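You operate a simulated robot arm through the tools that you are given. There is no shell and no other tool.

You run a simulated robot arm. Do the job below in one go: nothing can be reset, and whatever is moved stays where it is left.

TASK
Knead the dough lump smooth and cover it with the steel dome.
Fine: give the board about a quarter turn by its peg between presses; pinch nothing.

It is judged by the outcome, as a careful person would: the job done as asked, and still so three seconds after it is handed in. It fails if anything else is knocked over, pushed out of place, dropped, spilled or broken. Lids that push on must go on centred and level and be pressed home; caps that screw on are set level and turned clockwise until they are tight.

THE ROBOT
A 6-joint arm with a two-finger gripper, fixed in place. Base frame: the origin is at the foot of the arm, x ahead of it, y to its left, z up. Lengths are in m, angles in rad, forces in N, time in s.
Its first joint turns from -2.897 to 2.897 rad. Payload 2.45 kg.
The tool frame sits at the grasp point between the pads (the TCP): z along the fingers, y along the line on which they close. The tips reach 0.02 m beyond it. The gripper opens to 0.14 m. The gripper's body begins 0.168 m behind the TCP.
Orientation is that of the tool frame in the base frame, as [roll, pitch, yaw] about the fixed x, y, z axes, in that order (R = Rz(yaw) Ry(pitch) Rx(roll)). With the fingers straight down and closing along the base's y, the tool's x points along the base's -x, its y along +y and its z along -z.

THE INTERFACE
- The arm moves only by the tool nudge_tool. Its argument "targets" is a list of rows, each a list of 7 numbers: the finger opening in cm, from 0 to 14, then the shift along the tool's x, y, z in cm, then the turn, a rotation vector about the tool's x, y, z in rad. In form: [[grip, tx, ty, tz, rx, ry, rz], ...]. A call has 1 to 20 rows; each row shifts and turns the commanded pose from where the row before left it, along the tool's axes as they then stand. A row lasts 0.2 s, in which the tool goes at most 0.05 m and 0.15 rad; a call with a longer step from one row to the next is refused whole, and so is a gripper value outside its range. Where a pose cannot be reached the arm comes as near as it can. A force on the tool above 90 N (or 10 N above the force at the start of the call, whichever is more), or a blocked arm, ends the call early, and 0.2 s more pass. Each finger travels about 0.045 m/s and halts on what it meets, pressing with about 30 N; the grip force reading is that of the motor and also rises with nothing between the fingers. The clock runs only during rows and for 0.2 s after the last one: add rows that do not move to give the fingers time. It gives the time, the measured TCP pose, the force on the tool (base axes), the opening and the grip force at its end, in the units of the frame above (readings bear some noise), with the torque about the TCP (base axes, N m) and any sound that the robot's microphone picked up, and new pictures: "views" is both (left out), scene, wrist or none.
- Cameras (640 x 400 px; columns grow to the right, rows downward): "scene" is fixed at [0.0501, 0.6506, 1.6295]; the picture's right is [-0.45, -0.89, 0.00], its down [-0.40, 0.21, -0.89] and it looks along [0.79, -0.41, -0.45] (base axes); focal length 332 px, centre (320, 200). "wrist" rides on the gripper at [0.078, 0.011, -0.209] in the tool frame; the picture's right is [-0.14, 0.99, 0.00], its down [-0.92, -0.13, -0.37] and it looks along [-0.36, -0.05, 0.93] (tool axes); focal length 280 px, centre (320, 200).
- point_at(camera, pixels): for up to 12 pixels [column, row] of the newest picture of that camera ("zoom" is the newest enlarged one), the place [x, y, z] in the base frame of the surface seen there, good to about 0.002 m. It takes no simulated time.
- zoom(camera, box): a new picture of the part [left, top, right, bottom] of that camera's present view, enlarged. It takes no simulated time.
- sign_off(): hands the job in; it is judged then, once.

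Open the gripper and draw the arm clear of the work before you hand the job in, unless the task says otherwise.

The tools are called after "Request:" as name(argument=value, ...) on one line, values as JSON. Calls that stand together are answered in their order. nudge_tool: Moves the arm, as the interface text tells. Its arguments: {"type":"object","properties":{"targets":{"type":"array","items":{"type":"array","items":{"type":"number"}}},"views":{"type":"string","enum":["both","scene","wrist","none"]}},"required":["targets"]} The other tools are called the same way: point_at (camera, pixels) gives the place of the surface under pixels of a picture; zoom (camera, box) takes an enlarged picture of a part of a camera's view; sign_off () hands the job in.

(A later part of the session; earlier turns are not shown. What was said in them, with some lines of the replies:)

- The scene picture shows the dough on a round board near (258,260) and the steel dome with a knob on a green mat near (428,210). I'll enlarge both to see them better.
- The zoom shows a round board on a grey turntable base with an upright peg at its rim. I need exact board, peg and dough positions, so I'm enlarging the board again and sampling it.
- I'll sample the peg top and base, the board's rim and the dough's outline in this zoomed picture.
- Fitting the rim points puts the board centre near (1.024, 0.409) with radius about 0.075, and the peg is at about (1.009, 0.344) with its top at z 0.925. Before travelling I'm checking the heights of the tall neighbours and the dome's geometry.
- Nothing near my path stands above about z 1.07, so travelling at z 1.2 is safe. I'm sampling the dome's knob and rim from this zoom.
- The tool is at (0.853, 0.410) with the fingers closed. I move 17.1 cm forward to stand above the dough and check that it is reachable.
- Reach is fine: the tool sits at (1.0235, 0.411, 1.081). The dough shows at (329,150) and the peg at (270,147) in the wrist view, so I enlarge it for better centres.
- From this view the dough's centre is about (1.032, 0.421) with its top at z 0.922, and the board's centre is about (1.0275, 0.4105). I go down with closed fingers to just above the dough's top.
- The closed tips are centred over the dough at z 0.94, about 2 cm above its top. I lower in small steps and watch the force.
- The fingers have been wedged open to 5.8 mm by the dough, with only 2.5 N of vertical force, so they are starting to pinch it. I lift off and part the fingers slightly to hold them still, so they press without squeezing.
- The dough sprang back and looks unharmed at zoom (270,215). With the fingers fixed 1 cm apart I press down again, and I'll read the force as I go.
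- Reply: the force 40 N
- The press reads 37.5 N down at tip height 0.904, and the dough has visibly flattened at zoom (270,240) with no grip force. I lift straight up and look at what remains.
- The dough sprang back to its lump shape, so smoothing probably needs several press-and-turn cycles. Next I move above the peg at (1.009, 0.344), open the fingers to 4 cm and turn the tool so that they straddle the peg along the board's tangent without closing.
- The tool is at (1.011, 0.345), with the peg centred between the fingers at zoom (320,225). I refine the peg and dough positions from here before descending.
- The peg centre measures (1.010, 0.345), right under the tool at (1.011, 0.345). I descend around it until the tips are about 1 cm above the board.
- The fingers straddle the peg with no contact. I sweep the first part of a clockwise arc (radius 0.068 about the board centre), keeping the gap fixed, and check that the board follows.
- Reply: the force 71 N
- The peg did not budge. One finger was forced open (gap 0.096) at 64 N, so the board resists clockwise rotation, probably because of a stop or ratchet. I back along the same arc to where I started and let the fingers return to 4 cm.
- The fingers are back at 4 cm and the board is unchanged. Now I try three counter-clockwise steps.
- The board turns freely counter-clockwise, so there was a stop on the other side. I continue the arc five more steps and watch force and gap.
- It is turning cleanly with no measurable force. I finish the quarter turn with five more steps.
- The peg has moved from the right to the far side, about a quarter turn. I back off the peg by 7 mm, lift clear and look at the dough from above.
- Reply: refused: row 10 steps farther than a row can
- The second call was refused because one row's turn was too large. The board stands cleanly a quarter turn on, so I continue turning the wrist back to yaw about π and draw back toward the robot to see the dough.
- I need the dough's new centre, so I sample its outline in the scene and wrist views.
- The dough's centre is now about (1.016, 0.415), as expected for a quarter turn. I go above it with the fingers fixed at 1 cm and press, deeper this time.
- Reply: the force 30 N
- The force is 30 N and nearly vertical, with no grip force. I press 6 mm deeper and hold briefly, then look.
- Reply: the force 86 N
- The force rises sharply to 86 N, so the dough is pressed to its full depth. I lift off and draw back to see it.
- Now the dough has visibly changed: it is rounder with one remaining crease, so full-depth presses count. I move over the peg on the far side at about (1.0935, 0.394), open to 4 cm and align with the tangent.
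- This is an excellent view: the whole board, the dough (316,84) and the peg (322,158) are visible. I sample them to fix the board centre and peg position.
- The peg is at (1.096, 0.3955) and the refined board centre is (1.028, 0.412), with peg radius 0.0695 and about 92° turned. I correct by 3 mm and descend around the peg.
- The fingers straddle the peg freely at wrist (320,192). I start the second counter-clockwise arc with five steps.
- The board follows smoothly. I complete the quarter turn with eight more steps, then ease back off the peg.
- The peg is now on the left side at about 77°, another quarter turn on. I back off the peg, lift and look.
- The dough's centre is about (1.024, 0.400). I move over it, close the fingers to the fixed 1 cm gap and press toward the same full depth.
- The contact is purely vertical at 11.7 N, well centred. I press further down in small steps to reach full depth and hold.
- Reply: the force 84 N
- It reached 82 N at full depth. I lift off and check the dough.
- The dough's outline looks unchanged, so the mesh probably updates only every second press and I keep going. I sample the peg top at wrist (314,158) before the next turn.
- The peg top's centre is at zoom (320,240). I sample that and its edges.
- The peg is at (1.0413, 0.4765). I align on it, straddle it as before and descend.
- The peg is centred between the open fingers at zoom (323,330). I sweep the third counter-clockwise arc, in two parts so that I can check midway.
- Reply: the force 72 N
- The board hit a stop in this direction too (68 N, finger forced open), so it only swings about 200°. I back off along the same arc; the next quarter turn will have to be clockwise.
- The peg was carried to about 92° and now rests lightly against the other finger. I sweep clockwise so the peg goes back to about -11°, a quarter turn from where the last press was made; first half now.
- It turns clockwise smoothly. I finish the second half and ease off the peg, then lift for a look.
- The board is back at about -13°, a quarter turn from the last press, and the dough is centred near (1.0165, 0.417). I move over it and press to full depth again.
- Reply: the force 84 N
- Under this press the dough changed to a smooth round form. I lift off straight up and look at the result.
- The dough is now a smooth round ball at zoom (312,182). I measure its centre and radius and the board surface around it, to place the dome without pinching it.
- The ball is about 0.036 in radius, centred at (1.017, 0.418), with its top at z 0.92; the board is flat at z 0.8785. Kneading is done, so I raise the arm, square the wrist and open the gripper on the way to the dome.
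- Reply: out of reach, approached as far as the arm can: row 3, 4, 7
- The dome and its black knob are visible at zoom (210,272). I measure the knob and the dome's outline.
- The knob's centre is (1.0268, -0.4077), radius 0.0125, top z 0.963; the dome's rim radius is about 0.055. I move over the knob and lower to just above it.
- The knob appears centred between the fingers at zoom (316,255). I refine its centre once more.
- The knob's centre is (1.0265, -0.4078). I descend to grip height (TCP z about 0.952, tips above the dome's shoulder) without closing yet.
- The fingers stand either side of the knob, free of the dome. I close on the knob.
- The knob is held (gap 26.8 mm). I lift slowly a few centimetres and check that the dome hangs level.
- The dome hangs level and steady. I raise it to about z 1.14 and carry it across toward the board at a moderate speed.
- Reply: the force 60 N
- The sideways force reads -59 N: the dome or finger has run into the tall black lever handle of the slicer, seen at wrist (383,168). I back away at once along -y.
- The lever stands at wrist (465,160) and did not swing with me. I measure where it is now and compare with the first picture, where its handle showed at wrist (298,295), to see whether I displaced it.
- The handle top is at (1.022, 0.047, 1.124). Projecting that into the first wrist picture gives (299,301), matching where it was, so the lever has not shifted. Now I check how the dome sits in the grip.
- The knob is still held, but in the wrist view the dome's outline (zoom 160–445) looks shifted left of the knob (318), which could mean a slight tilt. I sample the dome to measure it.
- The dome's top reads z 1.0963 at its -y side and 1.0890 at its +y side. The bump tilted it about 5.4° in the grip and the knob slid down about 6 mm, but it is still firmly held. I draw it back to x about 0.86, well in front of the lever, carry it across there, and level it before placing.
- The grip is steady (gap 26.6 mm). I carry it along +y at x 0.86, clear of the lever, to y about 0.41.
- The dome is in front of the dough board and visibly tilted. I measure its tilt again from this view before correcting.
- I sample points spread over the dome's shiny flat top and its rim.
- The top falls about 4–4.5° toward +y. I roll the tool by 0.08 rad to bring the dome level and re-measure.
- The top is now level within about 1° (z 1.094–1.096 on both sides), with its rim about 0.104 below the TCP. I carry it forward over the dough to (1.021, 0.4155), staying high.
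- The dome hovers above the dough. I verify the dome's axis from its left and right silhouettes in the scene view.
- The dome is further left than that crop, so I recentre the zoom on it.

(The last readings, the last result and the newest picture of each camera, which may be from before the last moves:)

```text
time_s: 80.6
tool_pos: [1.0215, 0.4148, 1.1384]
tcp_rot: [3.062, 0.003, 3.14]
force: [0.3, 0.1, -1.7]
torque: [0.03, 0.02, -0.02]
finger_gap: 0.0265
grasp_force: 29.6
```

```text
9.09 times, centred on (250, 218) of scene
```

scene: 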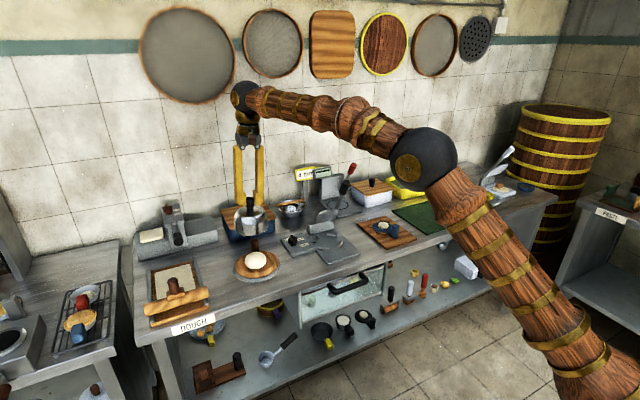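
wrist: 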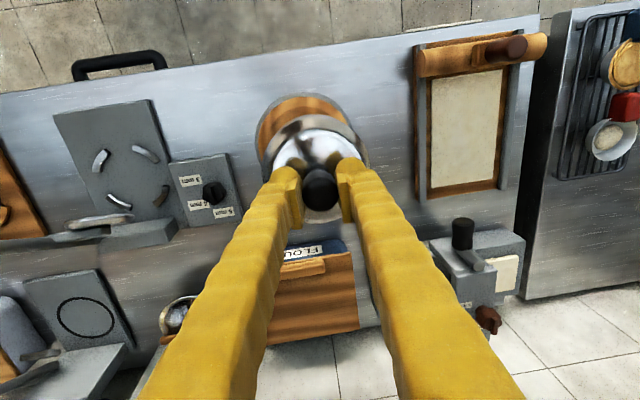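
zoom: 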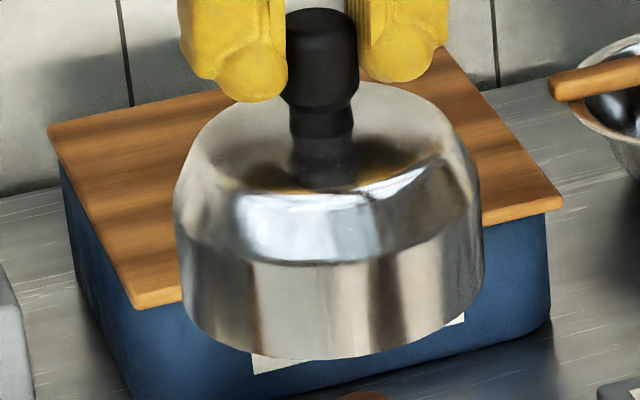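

I sample the dome's side silhouettes and lower rim here.

Request:
point_at(camera="zoom", pixels=[[181, 230], [185, 290], [477, 220], [480, 280], [330, 354], [230, 335], [430, 340], [330, 262], [322, 20], [240, 150], [400, 130], [330, 205]])

```text
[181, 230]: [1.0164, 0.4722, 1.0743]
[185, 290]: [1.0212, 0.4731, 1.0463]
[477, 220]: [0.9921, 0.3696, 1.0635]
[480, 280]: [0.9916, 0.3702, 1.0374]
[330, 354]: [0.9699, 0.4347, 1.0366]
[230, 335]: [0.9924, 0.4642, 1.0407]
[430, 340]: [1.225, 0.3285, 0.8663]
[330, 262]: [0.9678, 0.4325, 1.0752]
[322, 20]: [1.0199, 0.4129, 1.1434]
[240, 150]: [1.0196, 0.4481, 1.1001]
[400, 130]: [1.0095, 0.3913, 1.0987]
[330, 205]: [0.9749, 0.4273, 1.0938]
```

The circle fit gives the dome's axis at (1.022, 0.417) with radius 0.0555, about 5 mm from the dough's centre, and its rim clears the peg by 8 mm. I shift 2 mm toward the robot for more peg clearance and descend vertically until the rim is about 2 cm above the board.

Request:
nudge_tool(targets=[[0, 0.2, 0, 0, 0, 0, 0], [0, 0, -0.2, 2.492, 0, 0, 0], [0, 0, -0.2, 2.492, 0, 0, 0], [0, 0, -0.2, 2.492, 0, 0, 0], [0, 0, -0.2, 2.492, 0, 0, 0], [0, 0, -0.2, 2.492, 0, 0, 0], [0, 0, -0.08, 1.0, 0, 0, 0], [0, 0, 0, 0, 0, 0, 0], [0, 0, 0, 0, 0, 0, 0]])

Request:
zoom(camera="scene", box=[225, 225, 297, 285])

Request:
zoom(camera="wrist", box=[220, 80, 420, 250])

```text
time_s: 82.6
tool_pos: [1.0184, 0.4146, 1.0042]
tcp_rot: [3.061, 0.002, 3.14]
force: [0.9, -0.3, -1.7]
torque: [0.03, 0.04, -0.02]
finger_gap: 0.0265
grasp_force: 29.9
```

scene: 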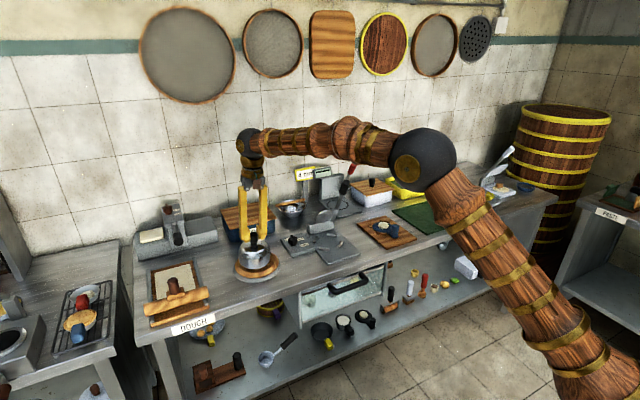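
wrist: 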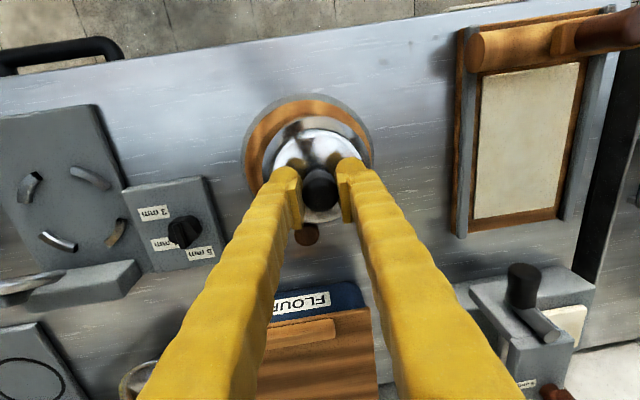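

```text
6.67 times, centred on (261, 255) of scene
```

zoom: 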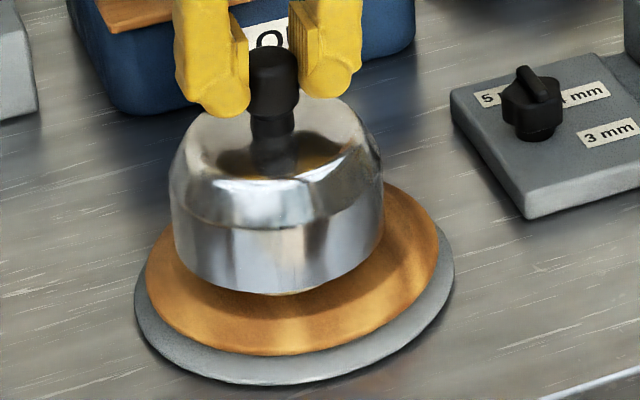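

```text
2.35 times, centred on (320, 165) of wrist
```

zoom: 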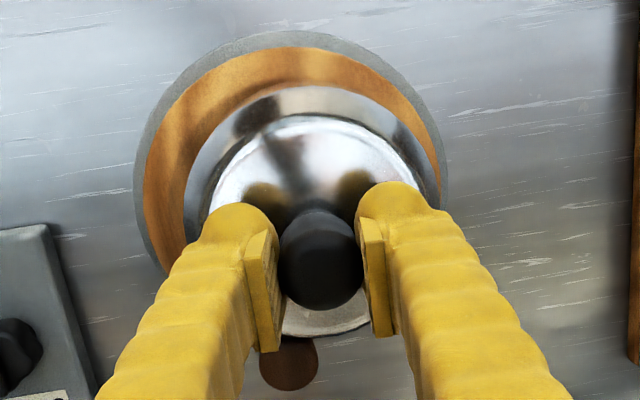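

The dome encloses the dough with no contact, and the peg at wrist zoom (288,362) is clear. I lower the last 2 cm in small steps.

Request:
nudge_tool(targets=[[0, 0, -0.056, 0.7, 0, 0, 0], [0, 0, -0.048, 0.6, 0, 0, 0], [0, 0, -0.032, 0.4, 0, 0, 0], [0, 0, -0.024, 0.3, 0, 0, 0], [0, 0, 0, 0, 0, 0, 0]])

Request:
zoom(camera="scene", box=[225, 225, 297, 285])

```text
time_s: 83.8
tool_pos: [1.0195, 0.415, 0.9853]
tcp_rot: [3.06, 0.003, 3.14]
force: [3.2, 4.3, 13.3]
torque: [-0.06, 0.12, 0.04]
finger_gap: 0.0265
grasp_force: 30.2
```

scene: 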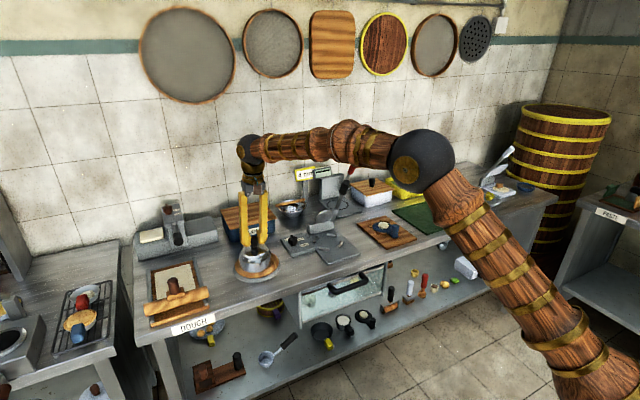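
wrist: 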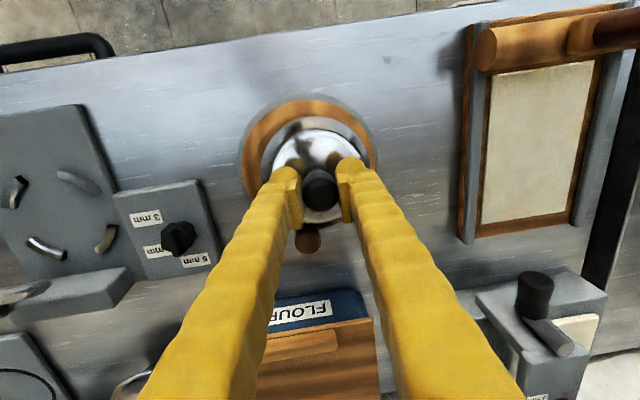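

```text
6.67 times, centred on (261, 255) of scene
```

zoom: 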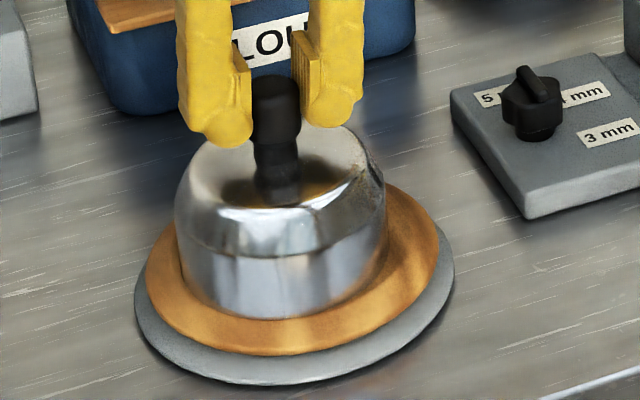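

Contact reads 13 N at TCP z 0.985 and the rim appears seated all round. I check levelness and seat height before releasing.

Request:
zoom(camera="wrist", box=[250, 100, 390, 230])

Request:
point_at(camera="zoom", pixels=[[200, 180], [230, 140], [300, 105], [370, 125], [410, 160], [300, 160], [280, 350], [350, 350], [285, 365], [340, 365], [250, 125], [345, 115]])

```text
3.08 times, centred on (320, 165) of wrist
```

zoom: 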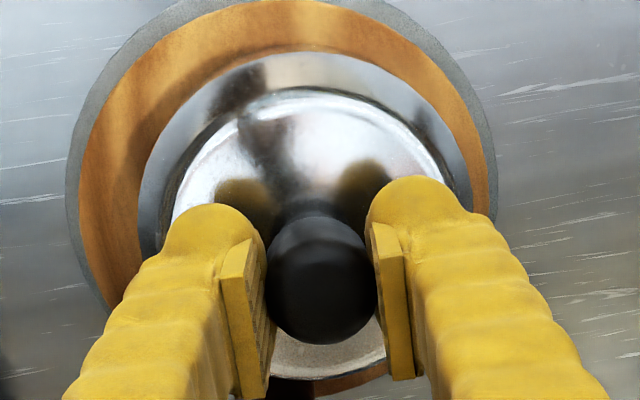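

```text
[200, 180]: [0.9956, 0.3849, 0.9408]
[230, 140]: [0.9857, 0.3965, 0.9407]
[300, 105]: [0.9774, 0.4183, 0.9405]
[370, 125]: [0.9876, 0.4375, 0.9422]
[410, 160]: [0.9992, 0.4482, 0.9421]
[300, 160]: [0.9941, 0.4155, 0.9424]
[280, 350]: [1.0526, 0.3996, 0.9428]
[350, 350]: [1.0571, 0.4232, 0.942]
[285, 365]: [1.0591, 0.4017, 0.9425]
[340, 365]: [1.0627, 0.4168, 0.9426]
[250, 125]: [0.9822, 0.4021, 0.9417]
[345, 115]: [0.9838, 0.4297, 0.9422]
```

The top reads z 0.9405–0.9428, level within about 1° and at seat height. I press it down lightly to seat it fully, then open the fingers gradually.

Request:
nudge_tool(targets=[[0, 0, -0.012, 0.15, 0, 0, 0], [0, 0, 0, 0, 0, 0, 0], [2.4, 0, 0, 0, 0, 0, 0], [2.9, 0, 0, 0, 0, 0, 0], [3.4, 0, 0, 0, 0, 0, 0], [4.2, 0, 0, 0, 0, 0, 0], [5, 0, 0, 0, 0, 0, 0], [6, 0, 0, 0, 0, 0, 0], [6, 0, 0, 0, 0, 0, 0]])

Request:
zoom(camera="scene", box=[225, 225, 297, 285])

Request:
zoom(camera="wrist", box=[250, 100, 390, 230])

```text
time_s: 85.8
tool_pos: [1.0195, 0.4151, 0.9837]
tcp_rot: [3.061, 0.003, 3.14]
force: [0.0, -0.2, -0.9]
torque: [0.02, -0.01, -0.01]
finger_gap: 0.0601
grasp_force: 0.1
```

scene: 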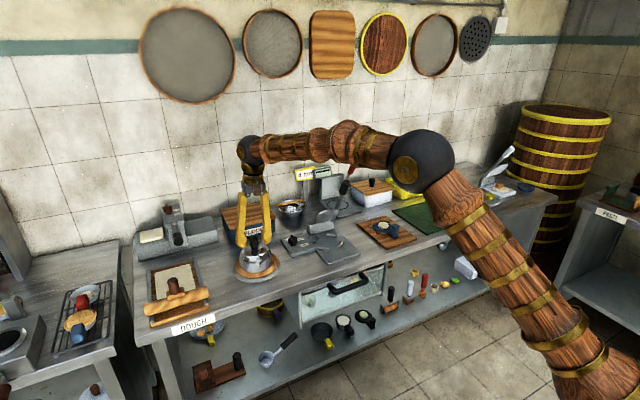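
wrist: 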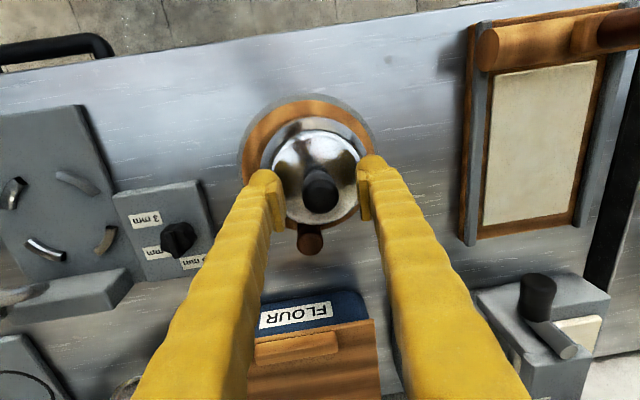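

```text
6.67 times, centred on (261, 255) of scene
```

zoom: 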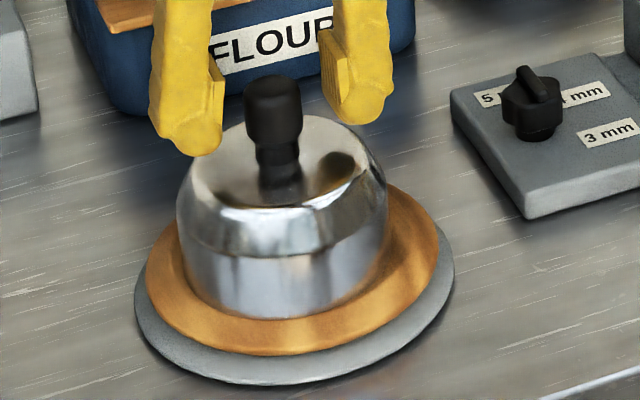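

```text
3.08 times, centred on (320, 165) of wrist
```

zoom: 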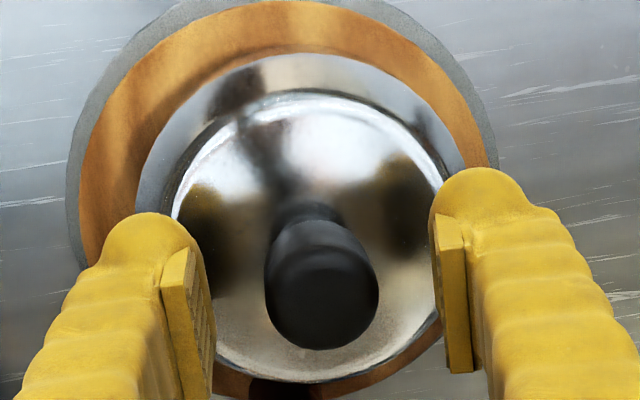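

The dome stands free on the board. I lift straight up, clear of the knob, then undo the tilt and draw the arm back.

Request:
nudge_tool(targets=[[6, 0, 0.16, -2, 0, 0, 0], [6, 0, 0.24, -3, 0, 0, 0], [6, 0, 0.32, -4, 0, 0, 0], [6, 0, 0.32, -4, 0, 0, 0], [6, 0, 0, 0, 0.08, 0, 0], [6, 4, 0, 0, 0, 0, 0], [6, 4, 0, 0, 0, 0, 0], [6, 4, 0, 0, 0, 0, 0], [6, 4, 0, 0, 0, 0, 0], [6, 0, 0, 0, 0, 0, 0], [6, 0, 0, 0, 0, 0, 0]])

Request:
zoom(camera="scene", box=[225, 225, 297, 285])

Request:
zoom(camera="scene", box=[130, 140, 530, 350])

```text
time_s: 88.2
tool_pos: [0.8581, 0.4151, 1.113]
tcp_rot: [3.141, 0.003, 3.139]
force: [0.4, -0.9, 0.2]
torque: [0.01, -0.03, -0.02]
finger_gap: 0.0601
grasp_force: 0.0
```

scene: 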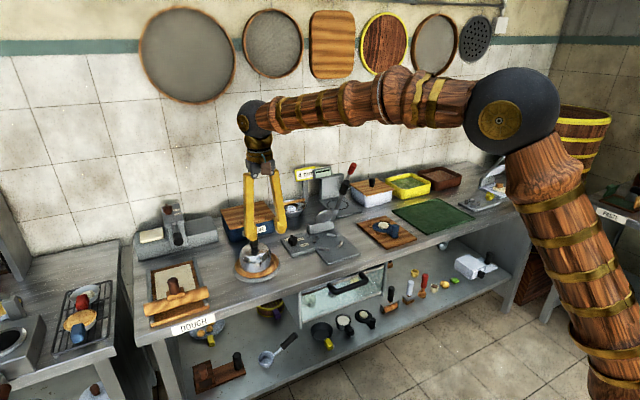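
wrist: 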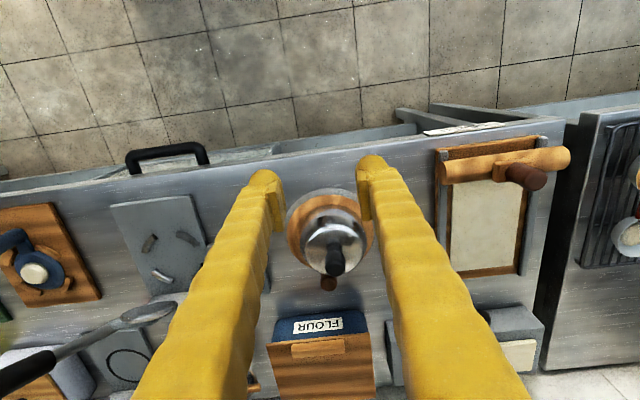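

```text
6.67 times, centred on (261, 255) of scene
```

zoom: 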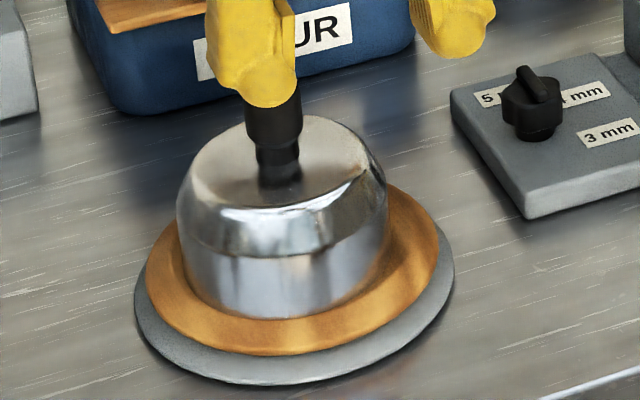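

```text
1.60 times, centred on (330, 245) of scene
```

zoom: 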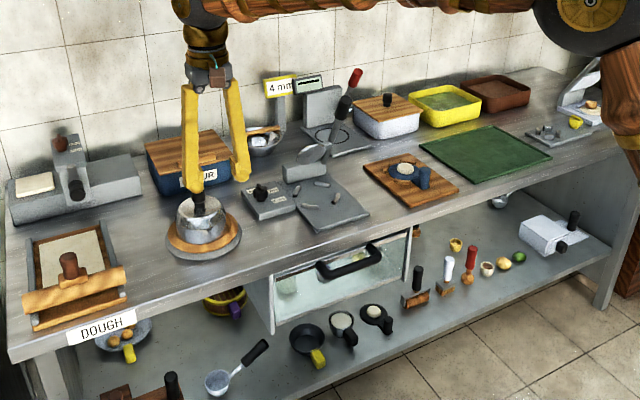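

The dome stays put and everything else on the bench looks as before. I verify that its top is level and check the rim position before handing in.

Request:
zoom(camera="wrist", box=[280, 180, 380, 300])

Request:
point_at(camera="wrist", pixels=[[312, 240], [320, 226], [336, 221], [352, 230], [358, 243], [354, 262], [318, 262], [334, 262], [328, 283], [334, 232]])

Request:
zoom(camera="scene", box=[300, 160, 370, 230])

```text
3.33 times, centred on (330, 240) of wrist
```

zoom: 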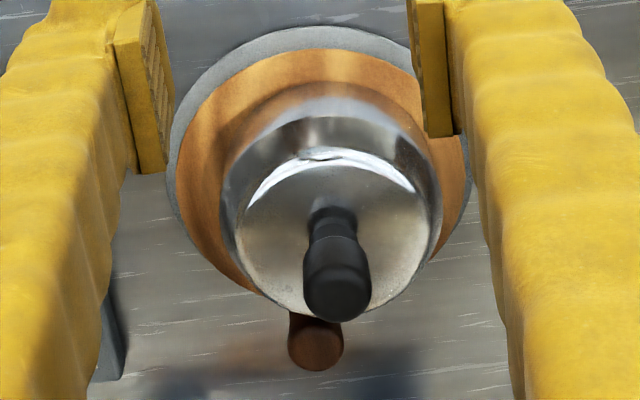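

```text
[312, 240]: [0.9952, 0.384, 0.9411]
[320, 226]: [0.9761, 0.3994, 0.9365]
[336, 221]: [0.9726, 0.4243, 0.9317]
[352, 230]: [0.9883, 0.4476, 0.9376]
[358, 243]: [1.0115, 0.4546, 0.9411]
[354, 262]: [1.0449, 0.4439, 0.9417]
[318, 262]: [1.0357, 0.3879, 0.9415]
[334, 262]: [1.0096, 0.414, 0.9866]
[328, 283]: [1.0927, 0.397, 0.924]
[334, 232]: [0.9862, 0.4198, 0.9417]
```

```text
5.71 times, centred on (335, 195) of scene
```

zoom: 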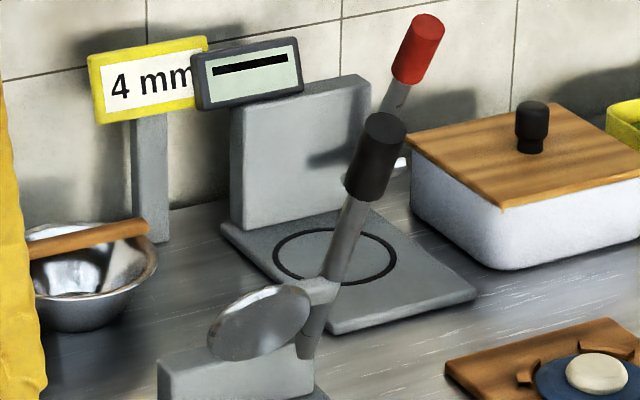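

The top is level at z 0.941–0.942 all round, the peg is clear at (1.093, 0.397), and the slicer lever and scale stand unchanged. I raise the arm well clear with the gripper open before handing in.

Request:
nudge_tool(targets=[[10, 3, 0, -3, 0, 0, 0], [10, 3, 0, -3, 0, 0, 0], [10, 3, 0, -3, 0, 0, 0], [10, 0, 0, 0, 0, 0, 0], [10, 0, 0, 0, 0, 0, 0]])

Request:
zoom(camera="scene", box=[225, 225, 297, 285])

```text
time_s: 89.4
tool_pos: [0.7694, 0.4148, 1.2027]
tcp_rot: [-3.14, 0.003, 3.139]
force: [0.0, -0.9, -0.8]
torque: [0.0, -0.04, -0.01]
finger_gap: 0.1001
grasp_force: 0.0
```

scene: 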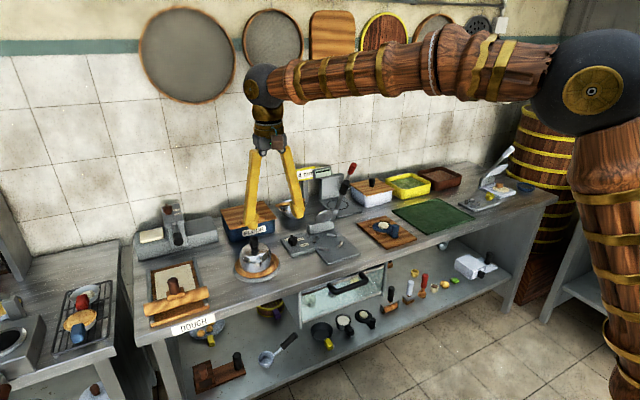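
wrist: 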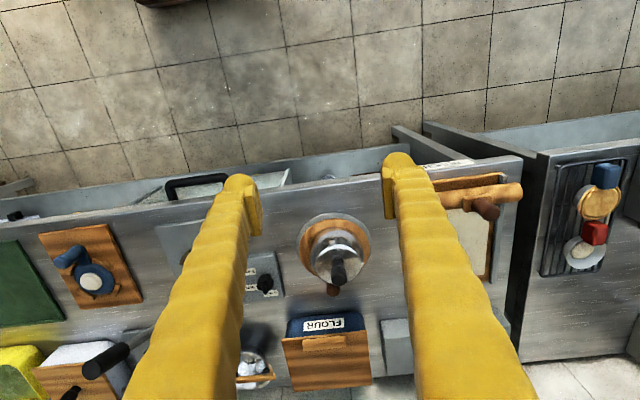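

```text
6.67 times, centred on (261, 255) of scene
```

zoom: 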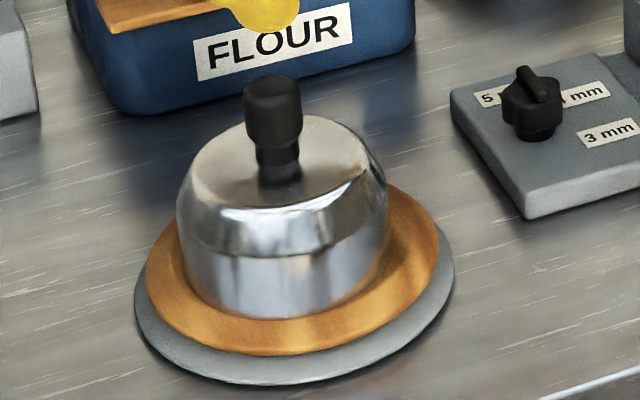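

The dough is kneaded smooth and covered by the level dome, and the arm is clear with the gripper open. I hand the job in.

Request:
sign_off()

```text
The job is handed in.
```

The dough is kneaded smooth, the steel dome stands level over it on the board, and I handed the job in with the arm clear and the gripper open.

- **Kneading:** I pressed the dough four times, with a quarter turn of the board by its peg before each of the last three. The board stops at both ends of about a 200° swing, so the last turn had to go clockwise. I ran against those stops twice, at 64 N and 68 N, before finding that out.
- **Pinching:** On my first touch the closed fingers wedged slightly into the dough. I lifted off and did all four presses with the fingers held 1 cm apart, and it showed no mark. I turned the board with the fingers open around the peg, and gripped only the dome's knob.
- **A bump on the way:** While carrying the dome I ran it into the slicer's lever at about 59 N. The lever is where it was at the start, to within what I could measure. The dome tilted about 5° in the grip, so I carried it around the lever and levelled it before setting it down.
- **Final state:** The dome's flat top reads z 0.941–0.942 all round. By my measurements its rim clears the dough and the peg by about 1 cm each. Nothing else on the bench appears to have moved.
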